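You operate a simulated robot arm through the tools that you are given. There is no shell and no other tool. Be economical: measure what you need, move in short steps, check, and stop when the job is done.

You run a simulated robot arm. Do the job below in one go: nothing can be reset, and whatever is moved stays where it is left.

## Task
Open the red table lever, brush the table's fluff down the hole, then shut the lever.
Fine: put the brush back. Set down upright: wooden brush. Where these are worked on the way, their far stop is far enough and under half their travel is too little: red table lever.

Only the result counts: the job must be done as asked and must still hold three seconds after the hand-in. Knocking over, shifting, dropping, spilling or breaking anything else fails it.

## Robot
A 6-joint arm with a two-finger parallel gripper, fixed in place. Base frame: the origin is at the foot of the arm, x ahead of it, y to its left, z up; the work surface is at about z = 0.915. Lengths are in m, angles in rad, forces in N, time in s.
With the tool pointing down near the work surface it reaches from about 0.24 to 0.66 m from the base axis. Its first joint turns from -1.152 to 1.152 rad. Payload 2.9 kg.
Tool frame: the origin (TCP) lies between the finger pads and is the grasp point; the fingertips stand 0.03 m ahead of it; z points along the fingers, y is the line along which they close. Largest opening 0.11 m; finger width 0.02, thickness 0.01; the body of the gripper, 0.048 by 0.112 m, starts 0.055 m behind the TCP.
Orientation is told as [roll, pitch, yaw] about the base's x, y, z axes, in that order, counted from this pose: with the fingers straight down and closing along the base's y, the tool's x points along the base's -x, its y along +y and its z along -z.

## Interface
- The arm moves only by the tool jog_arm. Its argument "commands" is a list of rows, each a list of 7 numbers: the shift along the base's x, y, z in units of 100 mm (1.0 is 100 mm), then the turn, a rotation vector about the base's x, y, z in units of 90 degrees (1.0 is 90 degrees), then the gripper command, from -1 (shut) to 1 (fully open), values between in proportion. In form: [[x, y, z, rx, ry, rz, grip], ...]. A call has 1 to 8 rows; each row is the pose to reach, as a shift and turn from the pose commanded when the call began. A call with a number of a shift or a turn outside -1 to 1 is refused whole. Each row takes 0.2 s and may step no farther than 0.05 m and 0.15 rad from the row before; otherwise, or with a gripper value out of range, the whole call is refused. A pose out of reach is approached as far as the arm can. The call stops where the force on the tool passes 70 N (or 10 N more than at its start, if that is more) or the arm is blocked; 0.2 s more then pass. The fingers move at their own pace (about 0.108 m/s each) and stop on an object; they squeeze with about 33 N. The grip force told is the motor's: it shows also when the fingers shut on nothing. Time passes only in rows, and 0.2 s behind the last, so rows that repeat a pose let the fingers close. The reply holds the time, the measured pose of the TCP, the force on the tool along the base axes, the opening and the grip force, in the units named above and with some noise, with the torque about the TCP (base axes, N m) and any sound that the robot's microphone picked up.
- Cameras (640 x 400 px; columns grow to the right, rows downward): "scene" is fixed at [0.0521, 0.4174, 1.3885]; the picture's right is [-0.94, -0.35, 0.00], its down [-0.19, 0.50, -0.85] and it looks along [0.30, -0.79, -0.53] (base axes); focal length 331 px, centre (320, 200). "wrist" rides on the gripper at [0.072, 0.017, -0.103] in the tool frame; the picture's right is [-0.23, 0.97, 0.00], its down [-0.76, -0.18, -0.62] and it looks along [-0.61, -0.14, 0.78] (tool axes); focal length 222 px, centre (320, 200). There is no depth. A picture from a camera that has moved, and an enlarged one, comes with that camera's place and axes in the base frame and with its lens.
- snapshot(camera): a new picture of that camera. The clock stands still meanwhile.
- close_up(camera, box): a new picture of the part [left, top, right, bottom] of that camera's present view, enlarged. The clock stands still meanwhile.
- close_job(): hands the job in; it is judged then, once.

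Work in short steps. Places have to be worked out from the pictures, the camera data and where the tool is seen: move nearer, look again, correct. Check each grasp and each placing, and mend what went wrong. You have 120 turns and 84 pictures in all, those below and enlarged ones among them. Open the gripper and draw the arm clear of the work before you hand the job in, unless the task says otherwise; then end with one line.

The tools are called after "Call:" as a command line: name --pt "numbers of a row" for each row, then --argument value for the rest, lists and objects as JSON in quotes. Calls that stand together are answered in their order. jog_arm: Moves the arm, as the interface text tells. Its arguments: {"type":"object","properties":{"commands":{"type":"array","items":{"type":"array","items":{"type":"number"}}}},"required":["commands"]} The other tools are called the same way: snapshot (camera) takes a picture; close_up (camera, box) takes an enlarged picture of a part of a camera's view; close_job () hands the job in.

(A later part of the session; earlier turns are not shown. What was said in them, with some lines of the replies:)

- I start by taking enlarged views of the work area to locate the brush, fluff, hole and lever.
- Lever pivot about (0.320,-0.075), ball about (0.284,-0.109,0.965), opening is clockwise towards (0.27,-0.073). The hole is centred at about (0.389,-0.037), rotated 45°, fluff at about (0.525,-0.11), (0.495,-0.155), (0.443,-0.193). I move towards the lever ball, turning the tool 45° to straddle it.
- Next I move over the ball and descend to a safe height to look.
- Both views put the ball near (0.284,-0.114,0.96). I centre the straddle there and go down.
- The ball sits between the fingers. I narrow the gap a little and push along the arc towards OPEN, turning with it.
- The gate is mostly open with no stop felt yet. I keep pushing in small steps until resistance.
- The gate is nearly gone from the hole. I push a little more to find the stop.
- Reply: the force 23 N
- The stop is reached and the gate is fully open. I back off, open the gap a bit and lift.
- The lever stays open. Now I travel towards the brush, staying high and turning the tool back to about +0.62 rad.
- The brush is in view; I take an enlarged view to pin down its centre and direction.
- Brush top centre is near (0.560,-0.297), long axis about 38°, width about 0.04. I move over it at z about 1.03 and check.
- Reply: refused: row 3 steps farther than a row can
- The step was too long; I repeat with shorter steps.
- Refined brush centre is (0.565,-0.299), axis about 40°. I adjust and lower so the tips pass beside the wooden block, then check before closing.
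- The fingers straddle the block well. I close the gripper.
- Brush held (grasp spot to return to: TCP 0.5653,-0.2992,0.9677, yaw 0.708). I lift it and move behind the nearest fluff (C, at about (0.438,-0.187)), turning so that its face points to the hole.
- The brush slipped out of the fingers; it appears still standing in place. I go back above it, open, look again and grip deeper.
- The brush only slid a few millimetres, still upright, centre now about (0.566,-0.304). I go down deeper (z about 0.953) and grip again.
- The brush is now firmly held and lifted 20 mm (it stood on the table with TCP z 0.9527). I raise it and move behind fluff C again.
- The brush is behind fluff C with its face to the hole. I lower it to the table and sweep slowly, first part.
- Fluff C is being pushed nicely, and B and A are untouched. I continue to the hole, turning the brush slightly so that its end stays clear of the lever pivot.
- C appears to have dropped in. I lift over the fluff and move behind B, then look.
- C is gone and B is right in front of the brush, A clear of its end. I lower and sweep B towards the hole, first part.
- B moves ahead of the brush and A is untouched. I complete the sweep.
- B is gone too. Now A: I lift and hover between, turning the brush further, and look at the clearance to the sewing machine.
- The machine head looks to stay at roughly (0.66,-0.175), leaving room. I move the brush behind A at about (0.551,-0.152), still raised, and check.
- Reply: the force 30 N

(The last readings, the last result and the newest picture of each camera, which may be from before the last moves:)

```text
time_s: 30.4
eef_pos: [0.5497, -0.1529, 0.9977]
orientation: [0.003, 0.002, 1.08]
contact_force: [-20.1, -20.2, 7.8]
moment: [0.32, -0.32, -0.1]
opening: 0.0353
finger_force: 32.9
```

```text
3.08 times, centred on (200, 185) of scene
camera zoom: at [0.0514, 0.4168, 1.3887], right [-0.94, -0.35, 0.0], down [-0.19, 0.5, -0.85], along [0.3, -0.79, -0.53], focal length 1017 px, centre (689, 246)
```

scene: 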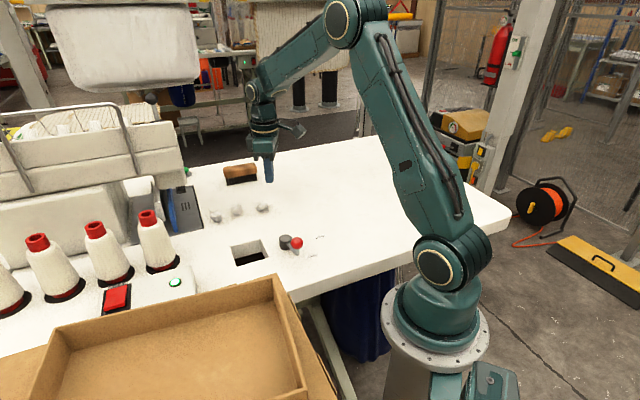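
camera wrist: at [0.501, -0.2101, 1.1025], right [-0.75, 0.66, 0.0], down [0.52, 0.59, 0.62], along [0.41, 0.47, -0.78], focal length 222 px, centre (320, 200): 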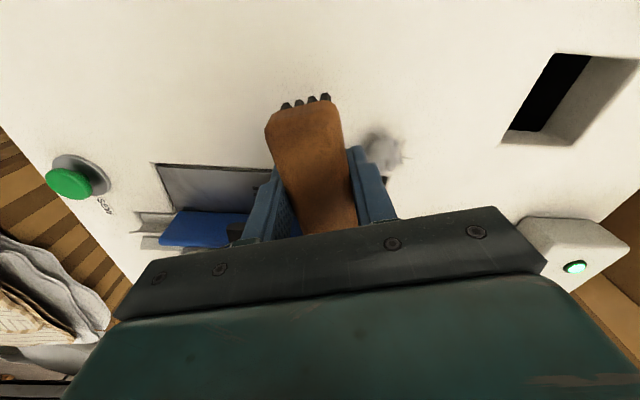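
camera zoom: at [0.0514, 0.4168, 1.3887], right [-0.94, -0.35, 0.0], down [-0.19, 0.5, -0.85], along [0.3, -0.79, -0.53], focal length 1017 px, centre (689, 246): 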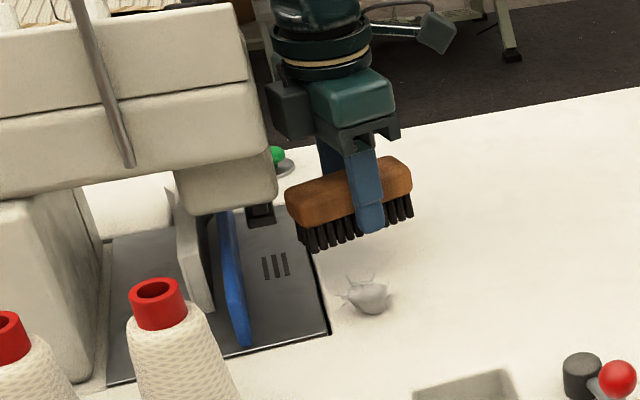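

There is a sideways contact force: the gripper's box touches the machine head. I back off at once diagonally away from it, and raise.

Call:
jog_arm --pt "-0.1 -0.1 0 0 0 0 -1" --pt "-0.25 -0.25 0.05 0 0 0 -1" --pt "-0.3 -0.3 0.2 0 0 -0.07 -1" --pt "-0.3 -0.3 0.2 0 0 -0.14 -1" --pt "-0.3 -0.3 0.2 0 0 -0.22 -1"

Call:
snapshot --camera "scene"

Call:
snapshot --camera "wrist"

```text
time_s: 31.6
eef_pos: [0.5219, -0.1799, 1.0175]
orientation: [0.001, 0.0, 0.742]
contact_force: [0.4, 0.6, -0.3]
moment: [-0.01, 0.01, -0.02]
opening: 0.0354
finger_force: 32.6
```

```text
41 pictures are left
```

scene: 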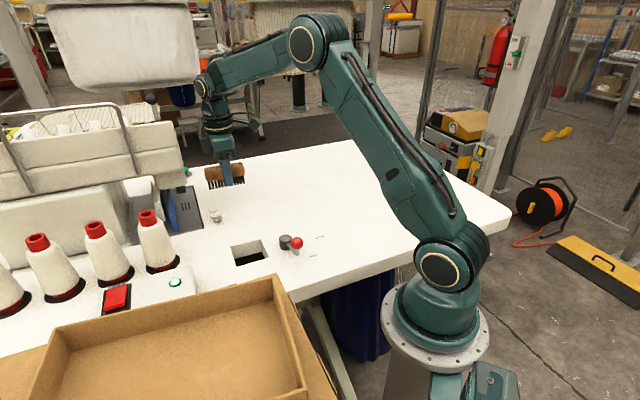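

```text
40 pictures are left
camera wrist: at [0.4572, -0.2177, 1.1216], right [-0.49, 0.87, 0.0], down [0.68, 0.38, 0.62], along [0.54, 0.31, -0.78], focal length 222 px, centre (320, 200)
```

wrist: 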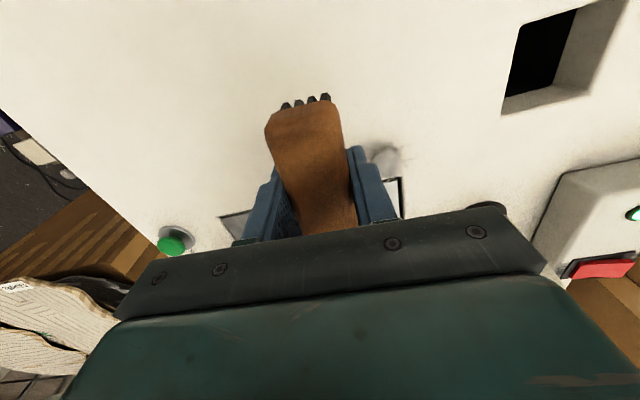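

Free again, the machine unmoved. With this smaller turn I approach A from straight behind, with A near the brush's outer end, and lower watching the force.

Call:
jog_arm --pt "0.06 0.13 0 0 0 0 -1" --pt "0.06 0.13 -0.25 0 0 0 -1" --pt "0.06 0.13 -0.5 0 0 0 -1"

Call:
close_up --camera "scene" --box '[120, 120, 280, 250]'

```text
time_s: 32.4
eef_pos: [0.5274, -0.1666, 0.9674]
orientation: [-0.001, -0.001, 0.743]
contact_force: [-0.6, 0.1, -0.2]
moment: [0.0, -0.01, -0.02]
opening: 0.0352
finger_force: 32.8
```

```text
3.08 times, centred on (200, 185) of scene
camera zoom: at [0.0521, 0.4174, 1.3885], right [-0.94, -0.35, 0.0], down [-0.19, 0.5, -0.85], along [0.3, -0.79, -0.53], focal length 1017 px, centre (689, 246)
```

zoom: 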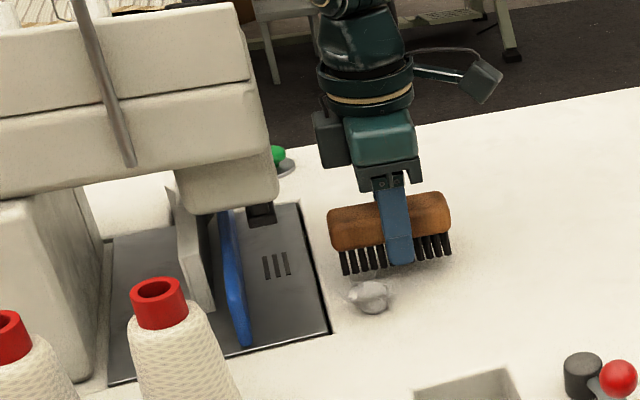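

A lies in front of the brush's outer half with no contact force. I lower and push A out of the machine's corner, gradually turning the brush towards the hole.

Call:
jog_arm --pt "0 0 -0.145 0 0 0 -1" --pt "-0.135 0.147 -0.145 0 0 0 -1" --pt "-0.27 0.294 -0.145 0 0 0 -1" --pt "-0.41 0.42 -0.145 0 0 0.04 -1"

Call:
close_up --camera "scene" --box '[140, 140, 300, 270]'

Call:
snapshot --camera "wrist"

```text
time_s: 33.4
eef_pos: [0.4852, -0.1249, 0.9525]
orientation: [0.001, 0.0, 0.806]
contact_force: [-0.5, 0.2, -0.3]
moment: [-0.01, -0.06, -0.01]
opening: 0.0352
finger_force: 33.7
```

```text
3.08 times, centred on (220, 205) of scene
camera zoom: at [0.0521, 0.4174, 1.3885], right [-0.94, -0.35, 0.0], down [-0.19, 0.5, -0.85], along [0.3, -0.79, -0.53], focal length 1017 px, centre (628, 185)
```

zoom: 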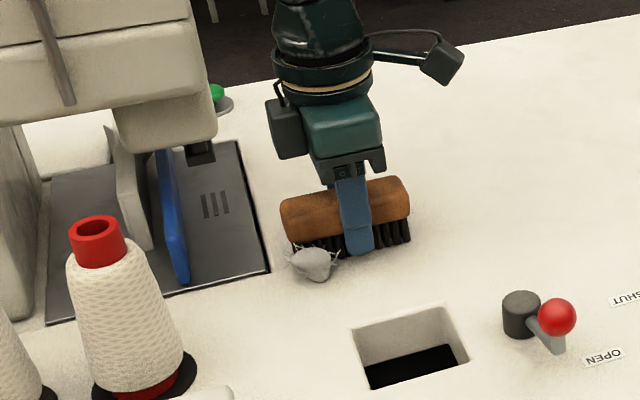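

```text
37 pictures are left
camera wrist: at [0.4238, -0.1672, 1.0576], right [-0.54, 0.84, 0.0], down [0.66, 0.43, 0.62], along [0.52, 0.34, -0.78], focal length 222 px, centre (320, 200)
```

wrist: 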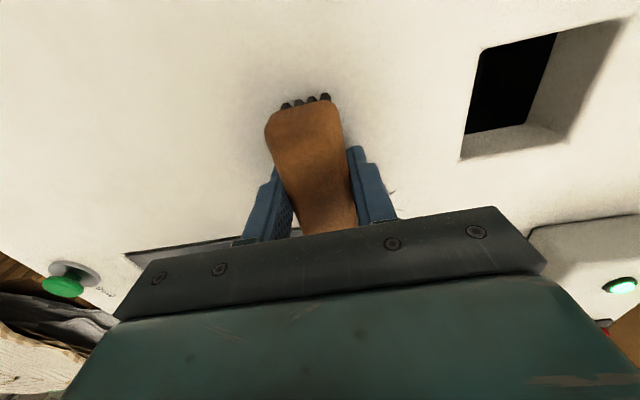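

A is now near (0.496,-0.077). I push it 20 mm further clear of the machine, then lift, swing the brush to about 1.3 rad behind it, and check before lowering.

Call:
jog_arm --pt "-0.14 0.14 0 0 0 0 -1" --pt "-0.12 0.12 0 0 0 0 -1" --pt "-0.05 0.0 0.2 0 0 0.0 -1" --pt "0.0 -0.05 0.5 0 0 0.09 -1" --pt "0.1 -0.02 0.6 0 0 0.18 -1" --pt "0.15 0.02 0.6 0 0 0.27 -1" --pt "0.18 0.1 0.6 0 0 0.32 -1"

Call:
close_up --camera "scene" --box '[140, 140, 300, 270]'

Call:
snapshot --camera "wrist"

```text
time_s: 35.0
eef_pos: [0.5043, -0.1157, 1.0128]
orientation: [0.001, -0.001, 1.312]
contact_force: [0.5, -0.3, -0.9]
moment: [-0.01, -0.01, 0.01]
opening: 0.0354
finger_force: 33.1
```

```text
3.08 times, centred on (220, 205) of scene
camera zoom: at [0.0521, 0.4174, 1.3885], right [-0.94, -0.35, 0.0], down [-0.19, 0.5, -0.85], along [0.3, -0.79, -0.53], focal length 1017 px, centre (628, 185)
```

zoom: 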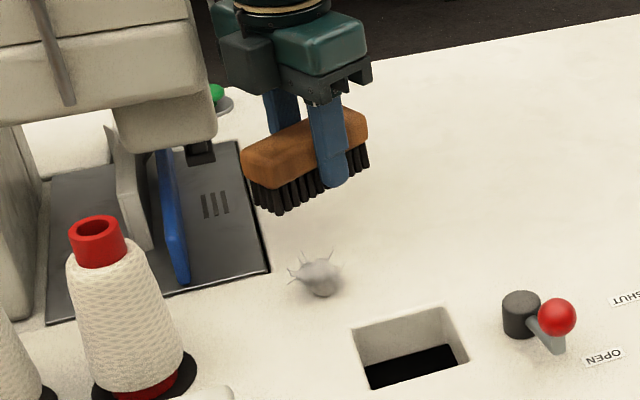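

```text
35 pictures are left
camera wrist: at [0.4693, -0.1821, 1.1172], right [-0.88, 0.47, 0.0], down [0.37, 0.69, 0.62], along [0.29, 0.55, -0.78], focal length 222 px, centre (320, 200)
```

wrist: 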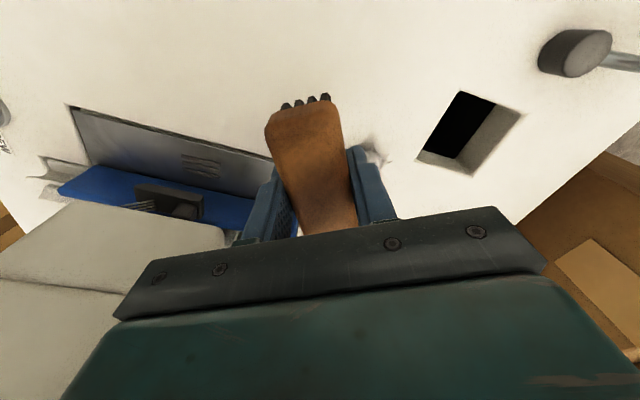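

A is near (0.483,-0.068), just ahead of the brush's outer half. I shift 9 mm back and descend partly, checking force.

Call:
jog_arm --pt "0.09 0.01 0 0 0 0 -1" --pt "0.09 0.01 -0.2 0 0 0 -1" --pt "0.09 0.01 -0.4 0 0 0 -1"

Call:
close_up --camera "scene" --box '[140, 140, 300, 270]'

```text
time_s: 35.8
eef_pos: [0.5129, -0.115, 0.9728]
orientation: [0.0, 0.001, 1.309]
contact_force: [0.0, -0.2, -0.7]
moment: [0.0, -0.03, 0.0]
opening: 0.0351
finger_force: 33.2
```

```text
3.08 times, centred on (220, 205) of scene
camera zoom: at [0.0521, 0.4174, 1.3885], right [-0.94, -0.35, 0.0], down [-0.19, 0.5, -0.85], along [0.3, -0.79, -0.53], focal length 1017 px, centre (628, 185)
```

zoom: 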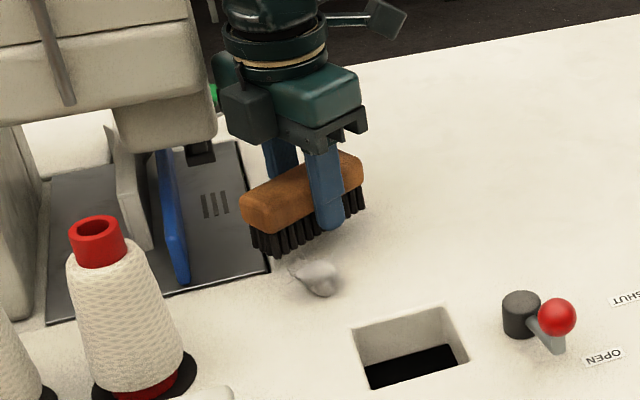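

No contact. I lower to the table and sweep A towards the hole, first part.

Call:
jog_arm --pt "0 0 -0.2 0 0 0 -1" --pt "-0.19 0.06 -0.2 0 0 0 -1" --pt "-0.38 0.12 -0.2 0 0 0 -1" --pt "-0.57 0.18 -0.2 0 0 0 -1"

Call:
close_up --camera "scene" --box '[160, 150, 320, 280]'

```text
time_s: 36.8
eef_pos: [0.4555, -0.0967, 0.9531]
orientation: [0.002, 0.001, 1.311]
contact_force: [0.8, 0.2, -0.3]
moment: [0.03, -0.01, 0.0]
opening: 0.0352
finger_force: 33.0
```

```text
3.08 times, centred on (240, 215) of scene
camera zoom: at [0.0521, 0.4174, 1.3885], right [-0.94, -0.35, 0.0], down [-0.19, 0.5, -0.85], along [0.3, -0.79, -0.53], focal length 1017 px, centre (566, 154)
```

zoom: 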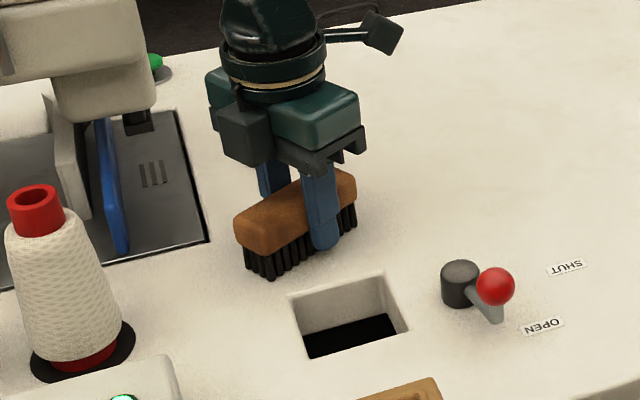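

A is no longer visible; it probably dropped in at the near corner, but might be hidden behind the brush. I lift and look.

Call:
jog_arm --pt "0 0 0.4 0 0 0 -1" --pt "0 -0.05 0.8 0 0 0 -1" --pt "-0.1 -0.4 0.9 0 0 -0.09 -1" --pt "-0.1 -0.8 0.9 0 0 -0.18 -1"

Call:
close_up --camera "scene" --box '[160, 140, 340, 280]'

Call:
snapshot --camera "wrist"

```text
time_s: 37.8
eef_pos: [0.4468, -0.1766, 1.0448]
orientation: [0.0, 0.001, 1.025]
contact_force: [-0.2, -0.7, -0.7]
moment: [0.0, -0.03, -0.02]
opening: 0.0351
finger_force: 32.6
```

```text
2.86 times, centred on (250, 210) of scene
camera zoom: at [0.0521, 0.4174, 1.3885], right [-0.94, -0.35, 0.0], down [-0.19, 0.5, -0.85], along [0.3, -0.79, -0.53], focal length 944 px, centre (520, 171)
```

zoom: 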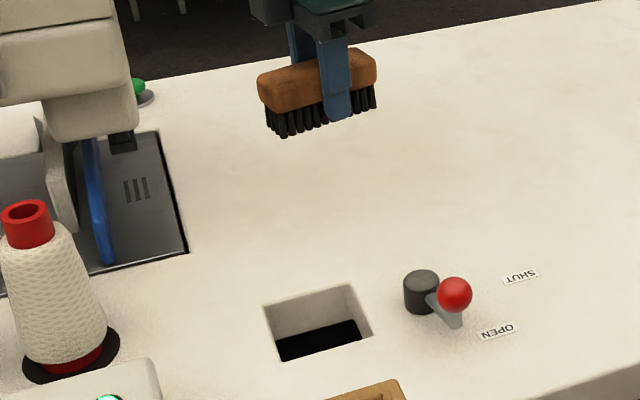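

```text
31 pictures are left
camera wrist: at [0.3953, -0.2302, 1.1478], right [-0.71, 0.7, 0.0], down [0.55, 0.56, 0.62], along [0.44, 0.44, -0.78], focal length 222 px, centre (320, 200)
```

wrist: 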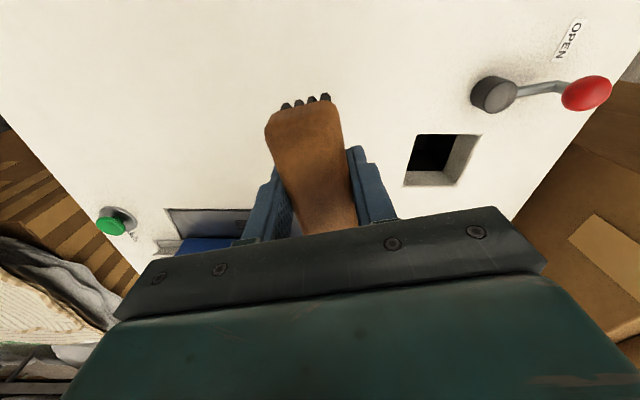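

The table is clear of fluff; all three went down the hole. I carry the brush back to its spot (TCP about 0.568,-0.297, yaw 0.708).

Call:
jog_arm --pt "0.1 -0.25 0 0 0 -0.06 -1" --pt "0.2 -0.5 0 0 0 -0.12 -1" --pt "0.45 -0.75 0 0 0 -0.18 -1" --pt "0.7 -1.0 0 0 0 -0.202 -1" --pt "0.95 -1.0 0 0 0 -0.202 -1"

Call:
jog_arm --pt "0.26 -0.2 0 0 0 0 -1" --pt "0.26 -0.2 -0.35 0 0 0 -1" --pt "0.26 -0.2 -0.6 0 0 0 -1" --pt "0.26 -0.2 -0.8 0 0 0 -1"

Call:
close_up --camera "scene" --box '[200, 120, 300, 200]'

```text
time_s: 39.0
eef_pos: [0.5419, -0.2765, 1.0438]
orientation: [0.0, 0.001, 0.707]
contact_force: [1.2, 0.5, -0.8]
moment: [0.0, 0.03, -0.02]
opening: 0.0353
finger_force: 33.1
```

```text
time_s: 40.0
eef_pos: [0.5689, -0.2949, 0.9629]
orientation: [0.001, 0.0, 0.708]
contact_force: [0.1, -0.3, -0.9]
moment: [0.02, 0.0, 0.01]
opening: 0.0351
finger_force: 33.1
```

```text
5.00 times, centred on (250, 160) of scene
camera zoom: at [0.0521, 0.4174, 1.3885], right [-0.94, -0.35, 0.0], down [-0.19, 0.5, -0.85], along [0.3, -0.79, -0.53], focal length 1653 px, centre (670, 400)
```

zoom: 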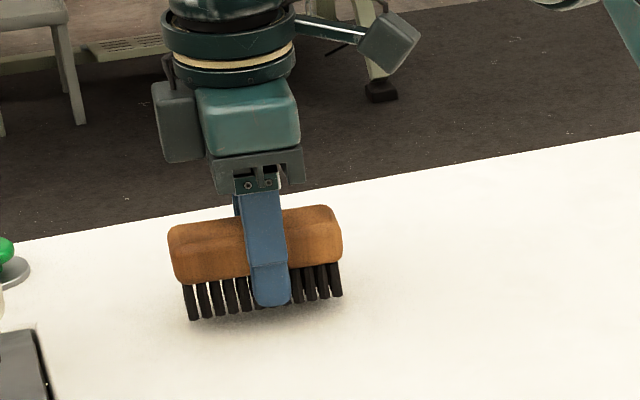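

The position matches the original within a few pixels. I lower the last 10 mm and release gently.

Call:
jog_arm --pt "-0.02 -0.01 -0.06 0 0 0 -1" --pt "-0.02 -0.01 -0.1 0 0 0 -1" --pt "-0.02 -0.01 -0.1 0 0 0 -1"

Call:
jog_arm --pt "0 0 0 0 0 0 -0.2" --pt "0 0 0 0 0 0 0.3" --pt "0 0 0 0 0 0 0.4" --pt "0 0 0.3 0 0 0 0.4" --pt "0 0 0.7 0 0 0 0.4" --pt "0 0 1.0 0 0 0 0.4"

Call:
close_up --camera "scene" --box '[200, 120, 300, 200]'

```text
time_s: 40.8
eef_pos: [0.5654, -0.2966, 0.954]
orientation: [-0.001, 0.001, 0.711]
contact_force: [0.6, 0.4, -0.3]
moment: [-0.01, 0.0, -0.03]
opening: 0.0353
finger_force: 33.3
```

```text
time_s: 42.2
eef_pos: [0.5642, -0.2972, 1.0539]
orientation: [0.002, 0.001, 0.708]
contact_force: [-0.5, 0.7, -0.1]
moment: [-0.04, 0.0, 0.0]
opening: 0.077
finger_force: 0.0
```

```text
5.00 times, centred on (250, 160) of scene
camera zoom: at [0.0521, 0.4174, 1.3885], right [-0.94, -0.35, 0.0], down [-0.19, 0.5, -0.85], along [0.3, -0.79, -0.53], focal length 1653 px, centre (670, 400)
```

zoom: 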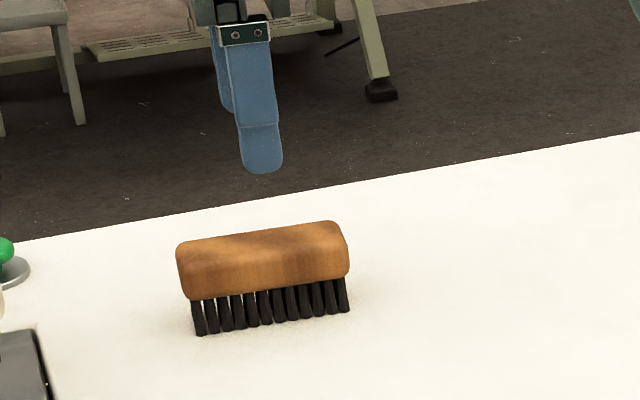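

The brush stands upright exactly where it began. Now I head back to the lever, turning the tool to about -0.52 rad on the way.

Call:
jog_arm --pt "-0.1 0.1 0.2 0 0 -0.09 0.3" --pt "-0.25 0.25 0.4 0 0 -0.18 0.2" --pt "-0.4 0.4 0.5 0 0 -0.27 0" --pt "-0.6 0.6 0.5 0 0 -0.36 0" --pt "-0.8 0.8 0.5 0 0 -0.45 0" --pt "-1.0 1.0 0.5 0 0 -0.54 0"

Call:
jog_arm --pt "-0.25 0.2 0 0 0 -0.08 0" --pt "-0.5 0.4 0 0 0 -0.16 0" --pt "-0.75 0.65 0 0 0 -0.242 0" --pt "-1.0 0.9 0 0 0 -0.242 0"

Call:
jog_arm --pt "-0.25 0.2 0 0 0 0 0" --pt "-0.5 0.35 0 0 0 0 0" --pt "-0.7 0.48 0 0 0 0 0" --pt "-0.87 0.58 -0.1 0 0 0 0" --pt "-0.87 0.58 -0.5 0 0 0 0"

Call:
snapshot --camera "wrist"

```text
time_s: 43.6
eef_pos: [0.4637, -0.1961, 1.1052]
orientation: [0.0, 0.001, -0.141]
contact_force: [-0.4, 0.0, 0.3]
moment: [0.0, -0.02, -0.01]
opening: 0.0551
finger_force: 0.1
```

```text
time_s: 44.6
eef_pos: [0.3645, -0.1071, 1.1022]
orientation: [0.0, -0.001, -0.522]
contact_force: [0.2, 0.0, 0.1]
moment: [0.0, 0.01, -0.02]
opening: 0.055
finger_force: 0.0
```

```text
time_s: 45.8
eef_pos: [0.2792, -0.051, 1.0552]
orientation: [0.0, 0.0, -0.521]
contact_force: [0.1, -0.7, 0.2]
moment: [0.0, -0.01, -0.03]
opening: 0.055
finger_force: 0.0
```

```text
28 pictures are left
camera wrist: at [0.2242, -0.0002, 1.158], right [0.68, 0.73, 0.0], down [0.57, -0.53, 0.62], along [0.46, -0.42, -0.78], focal length 222 px, centre (320, 200)
```

wrist: 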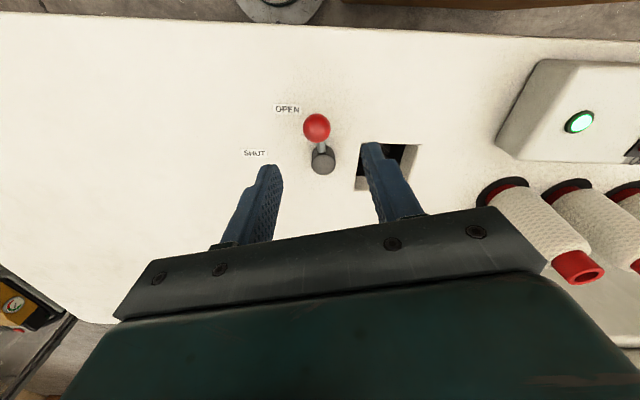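

The ball is at about (0.277,-0.0515), centred between the fingers. I go down around it.

Call:
jog_arm --pt "-0.02 -0.005 -0.3 0 0 0 0" --pt "-0.02 -0.005 -0.6 0 0 0 0" --pt "-0.02 -0.005 -0.89 0 0 0 0" --pt "-0.02 -0.005 -0.89 0 0 0 -0.4"

Call:
snapshot --camera "wrist"

```text
time_s: 46.8
eef_pos: [0.2762, -0.0503, 0.965]
orientation: [0.002, 0.0, -0.519]
contact_force: [0.2, 0.2, 0.0]
moment: [0.01, -0.02, 0.02]
opening: 0.0332
finger_force: 0.2
```

```text
27 pictures are left
camera wrist: at [0.223, -0.0006, 1.0687], right [0.68, 0.73, 0.0], down [0.57, -0.53, 0.62], along [0.46, -0.42, -0.78], focal length 222 px, centre (320, 200)
```

wrist: 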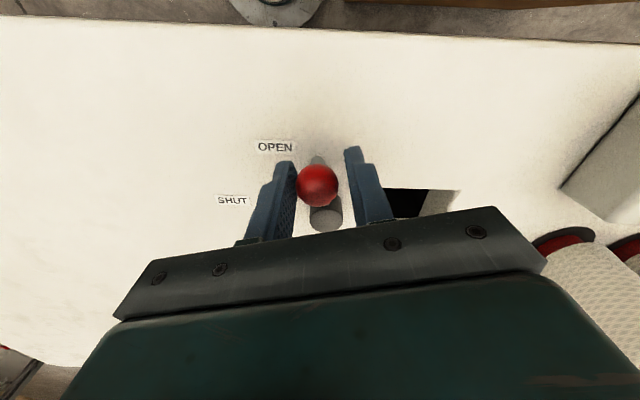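

The ball is between the fingers. I push it back along the arc towards SHUT.

Call:
jog_arm --pt "-0.038 -0.064 0 0 0 0.089 -0.4" --pt "-0.059 -0.132 0 0 0 0.178 -0.4" --pt "-0.07 -0.203 0 0 0 0.267 -0.4" --pt "-0.071 -0.274 0 0 0 0.356 -0.4" --pt "-0.063 -0.344 0 0 0 0.444 -0.4" --pt "-0.044 -0.413 0 0 0 0.533 -0.4" --pt "-0.016 -0.479 0 0 0 0.622 -0.4" --pt "0.02 -0.54 0 0 0 0.711 -0.4"

Call:
snapshot --camera "wrist"

Call:
close_up --camera "scene" --box '[240, 180, 340, 280]'

```text
time_s: 48.6
eef_pos: [0.2781, -0.1051, 0.9652]
orientation: [-0.001, 0.0, 0.601]
contact_force: [-0.3, 0.3, 0.0]
moment: [-0.02, 0.03, 0.06]
opening: 0.0336
finger_force: 0.1
```

```text
26 pictures are left
camera wrist: at [0.2093, -0.1319, 1.0688], right [-0.36, 0.93, 0.0], down [0.73, 0.28, 0.62], along [0.58, 0.23, -0.78], focal length 222 px, centre (320, 200)
```

wrist: 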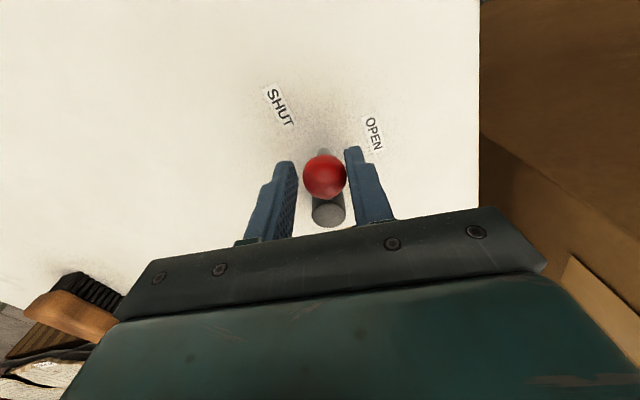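

```text
4.00 times, centred on (290, 230) of scene
camera zoom: at [0.0521, 0.4174, 1.3885], right [-0.94, -0.35, 0.0], down [-0.19, 0.5, -0.85], along [0.3, -0.79, -0.53], focal length 1322 px, centre (440, 80)
```

zoom: 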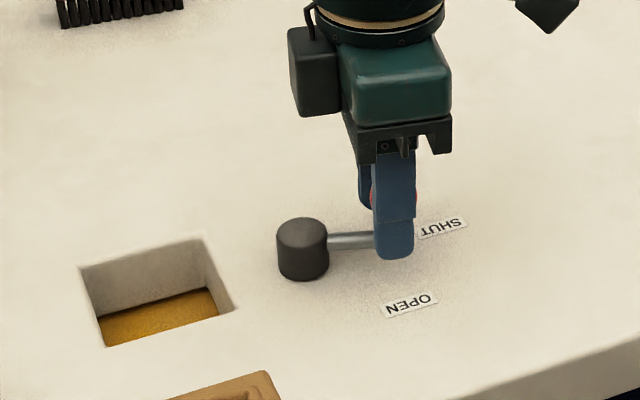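

The gate looks shut, and I push on to feel the stop.

Call:
jog_arm --pt "0.045 -0.055 0 0 0 0.089 -0.4" --pt "0.097 -0.103 0 0 0 0.178 -0.4" --pt "0.14 -0.135 0 0 0 0.24 -0.4"

```text
time_s: 49.4
eef_pos: [0.2915, -0.1152, 0.9637]
orientation: [0.007, -0.001, 0.976]
contact_force: [-7.4, 11.8, -0.5]
moment: [0.07, 0.02, -0.19]
opening: 0.0395
finger_force: 6.5
```

The stop is felt (about 14 N), so the lever is shut. I back off, widen slightly and lift.

Call:
jog_arm --pt "-0.05 0.05 0 0 0 0 -0.2" --pt "-0.05 0.05 0.3 0 0 0 -0.1" --pt "-0.05 0.05 0.7 0 0 0 0" --pt "-0.05 0.05 1.0 0 0 0 0"

Call:
jog_arm --pt "0.1 -0.3 0.3 0 0 -0.05 0.5" --pt "0.2 -0.6 0.6 0 0 -0.1 1" --pt "0.3 -0.9 0.9 0 0 -0.15 1" --pt "0.3 -0.9 0.9 0 0 -0.15 1"

Call:
snapshot --camera "scene"

Call:
close_up --camera "scene" --box '[180, 150, 340, 280]'

```text
time_s: 50.4
eef_pos: [0.288, -0.1119, 1.0644]
orientation: [0.002, 0.0, 0.973]
contact_force: [-0.1, 0.2, -0.4]
moment: [-0.01, -0.02, 0.02]
opening: 0.055
finger_force: 0.1
```

```text
time_s: 51.4
eef_pos: [0.3154, -0.2024, 1.1552]
orientation: [0.001, 0.0, 0.736]
contact_force: [-0.9, 0.7, -0.1]
moment: [-0.01, 0.0, 0.0]
opening: 0.11
finger_force: 0.1
```

```text
24 pictures are left
```

scene: 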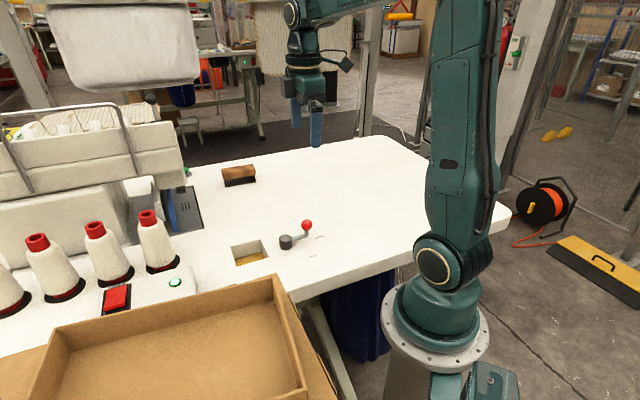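

```text
3.08 times, centred on (260, 215) of scene
camera zoom: at [0.0521, 0.4174, 1.3885], right [-0.94, -0.35, 0.0], down [-0.19, 0.5, -0.85], along [0.3, -0.79, -0.53], focal length 1017 px, centre (505, 154)
```

zoom: 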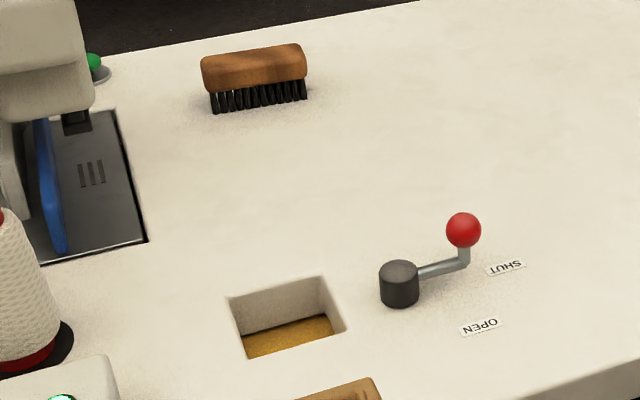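

The lever is shut, the table is clear of fluff, the brush is back upright on its spot, and the arm is clear. I hand the job in.

Call:
close_job

```text
The job is handed in.
```

The job is handed in: all three bits of fluff went down the hole, the red lever was opened to its stop and shut again, and the brush is back upright on its original spot; on the way the gripper briefly touched the sewing machine head, with no visible shift.
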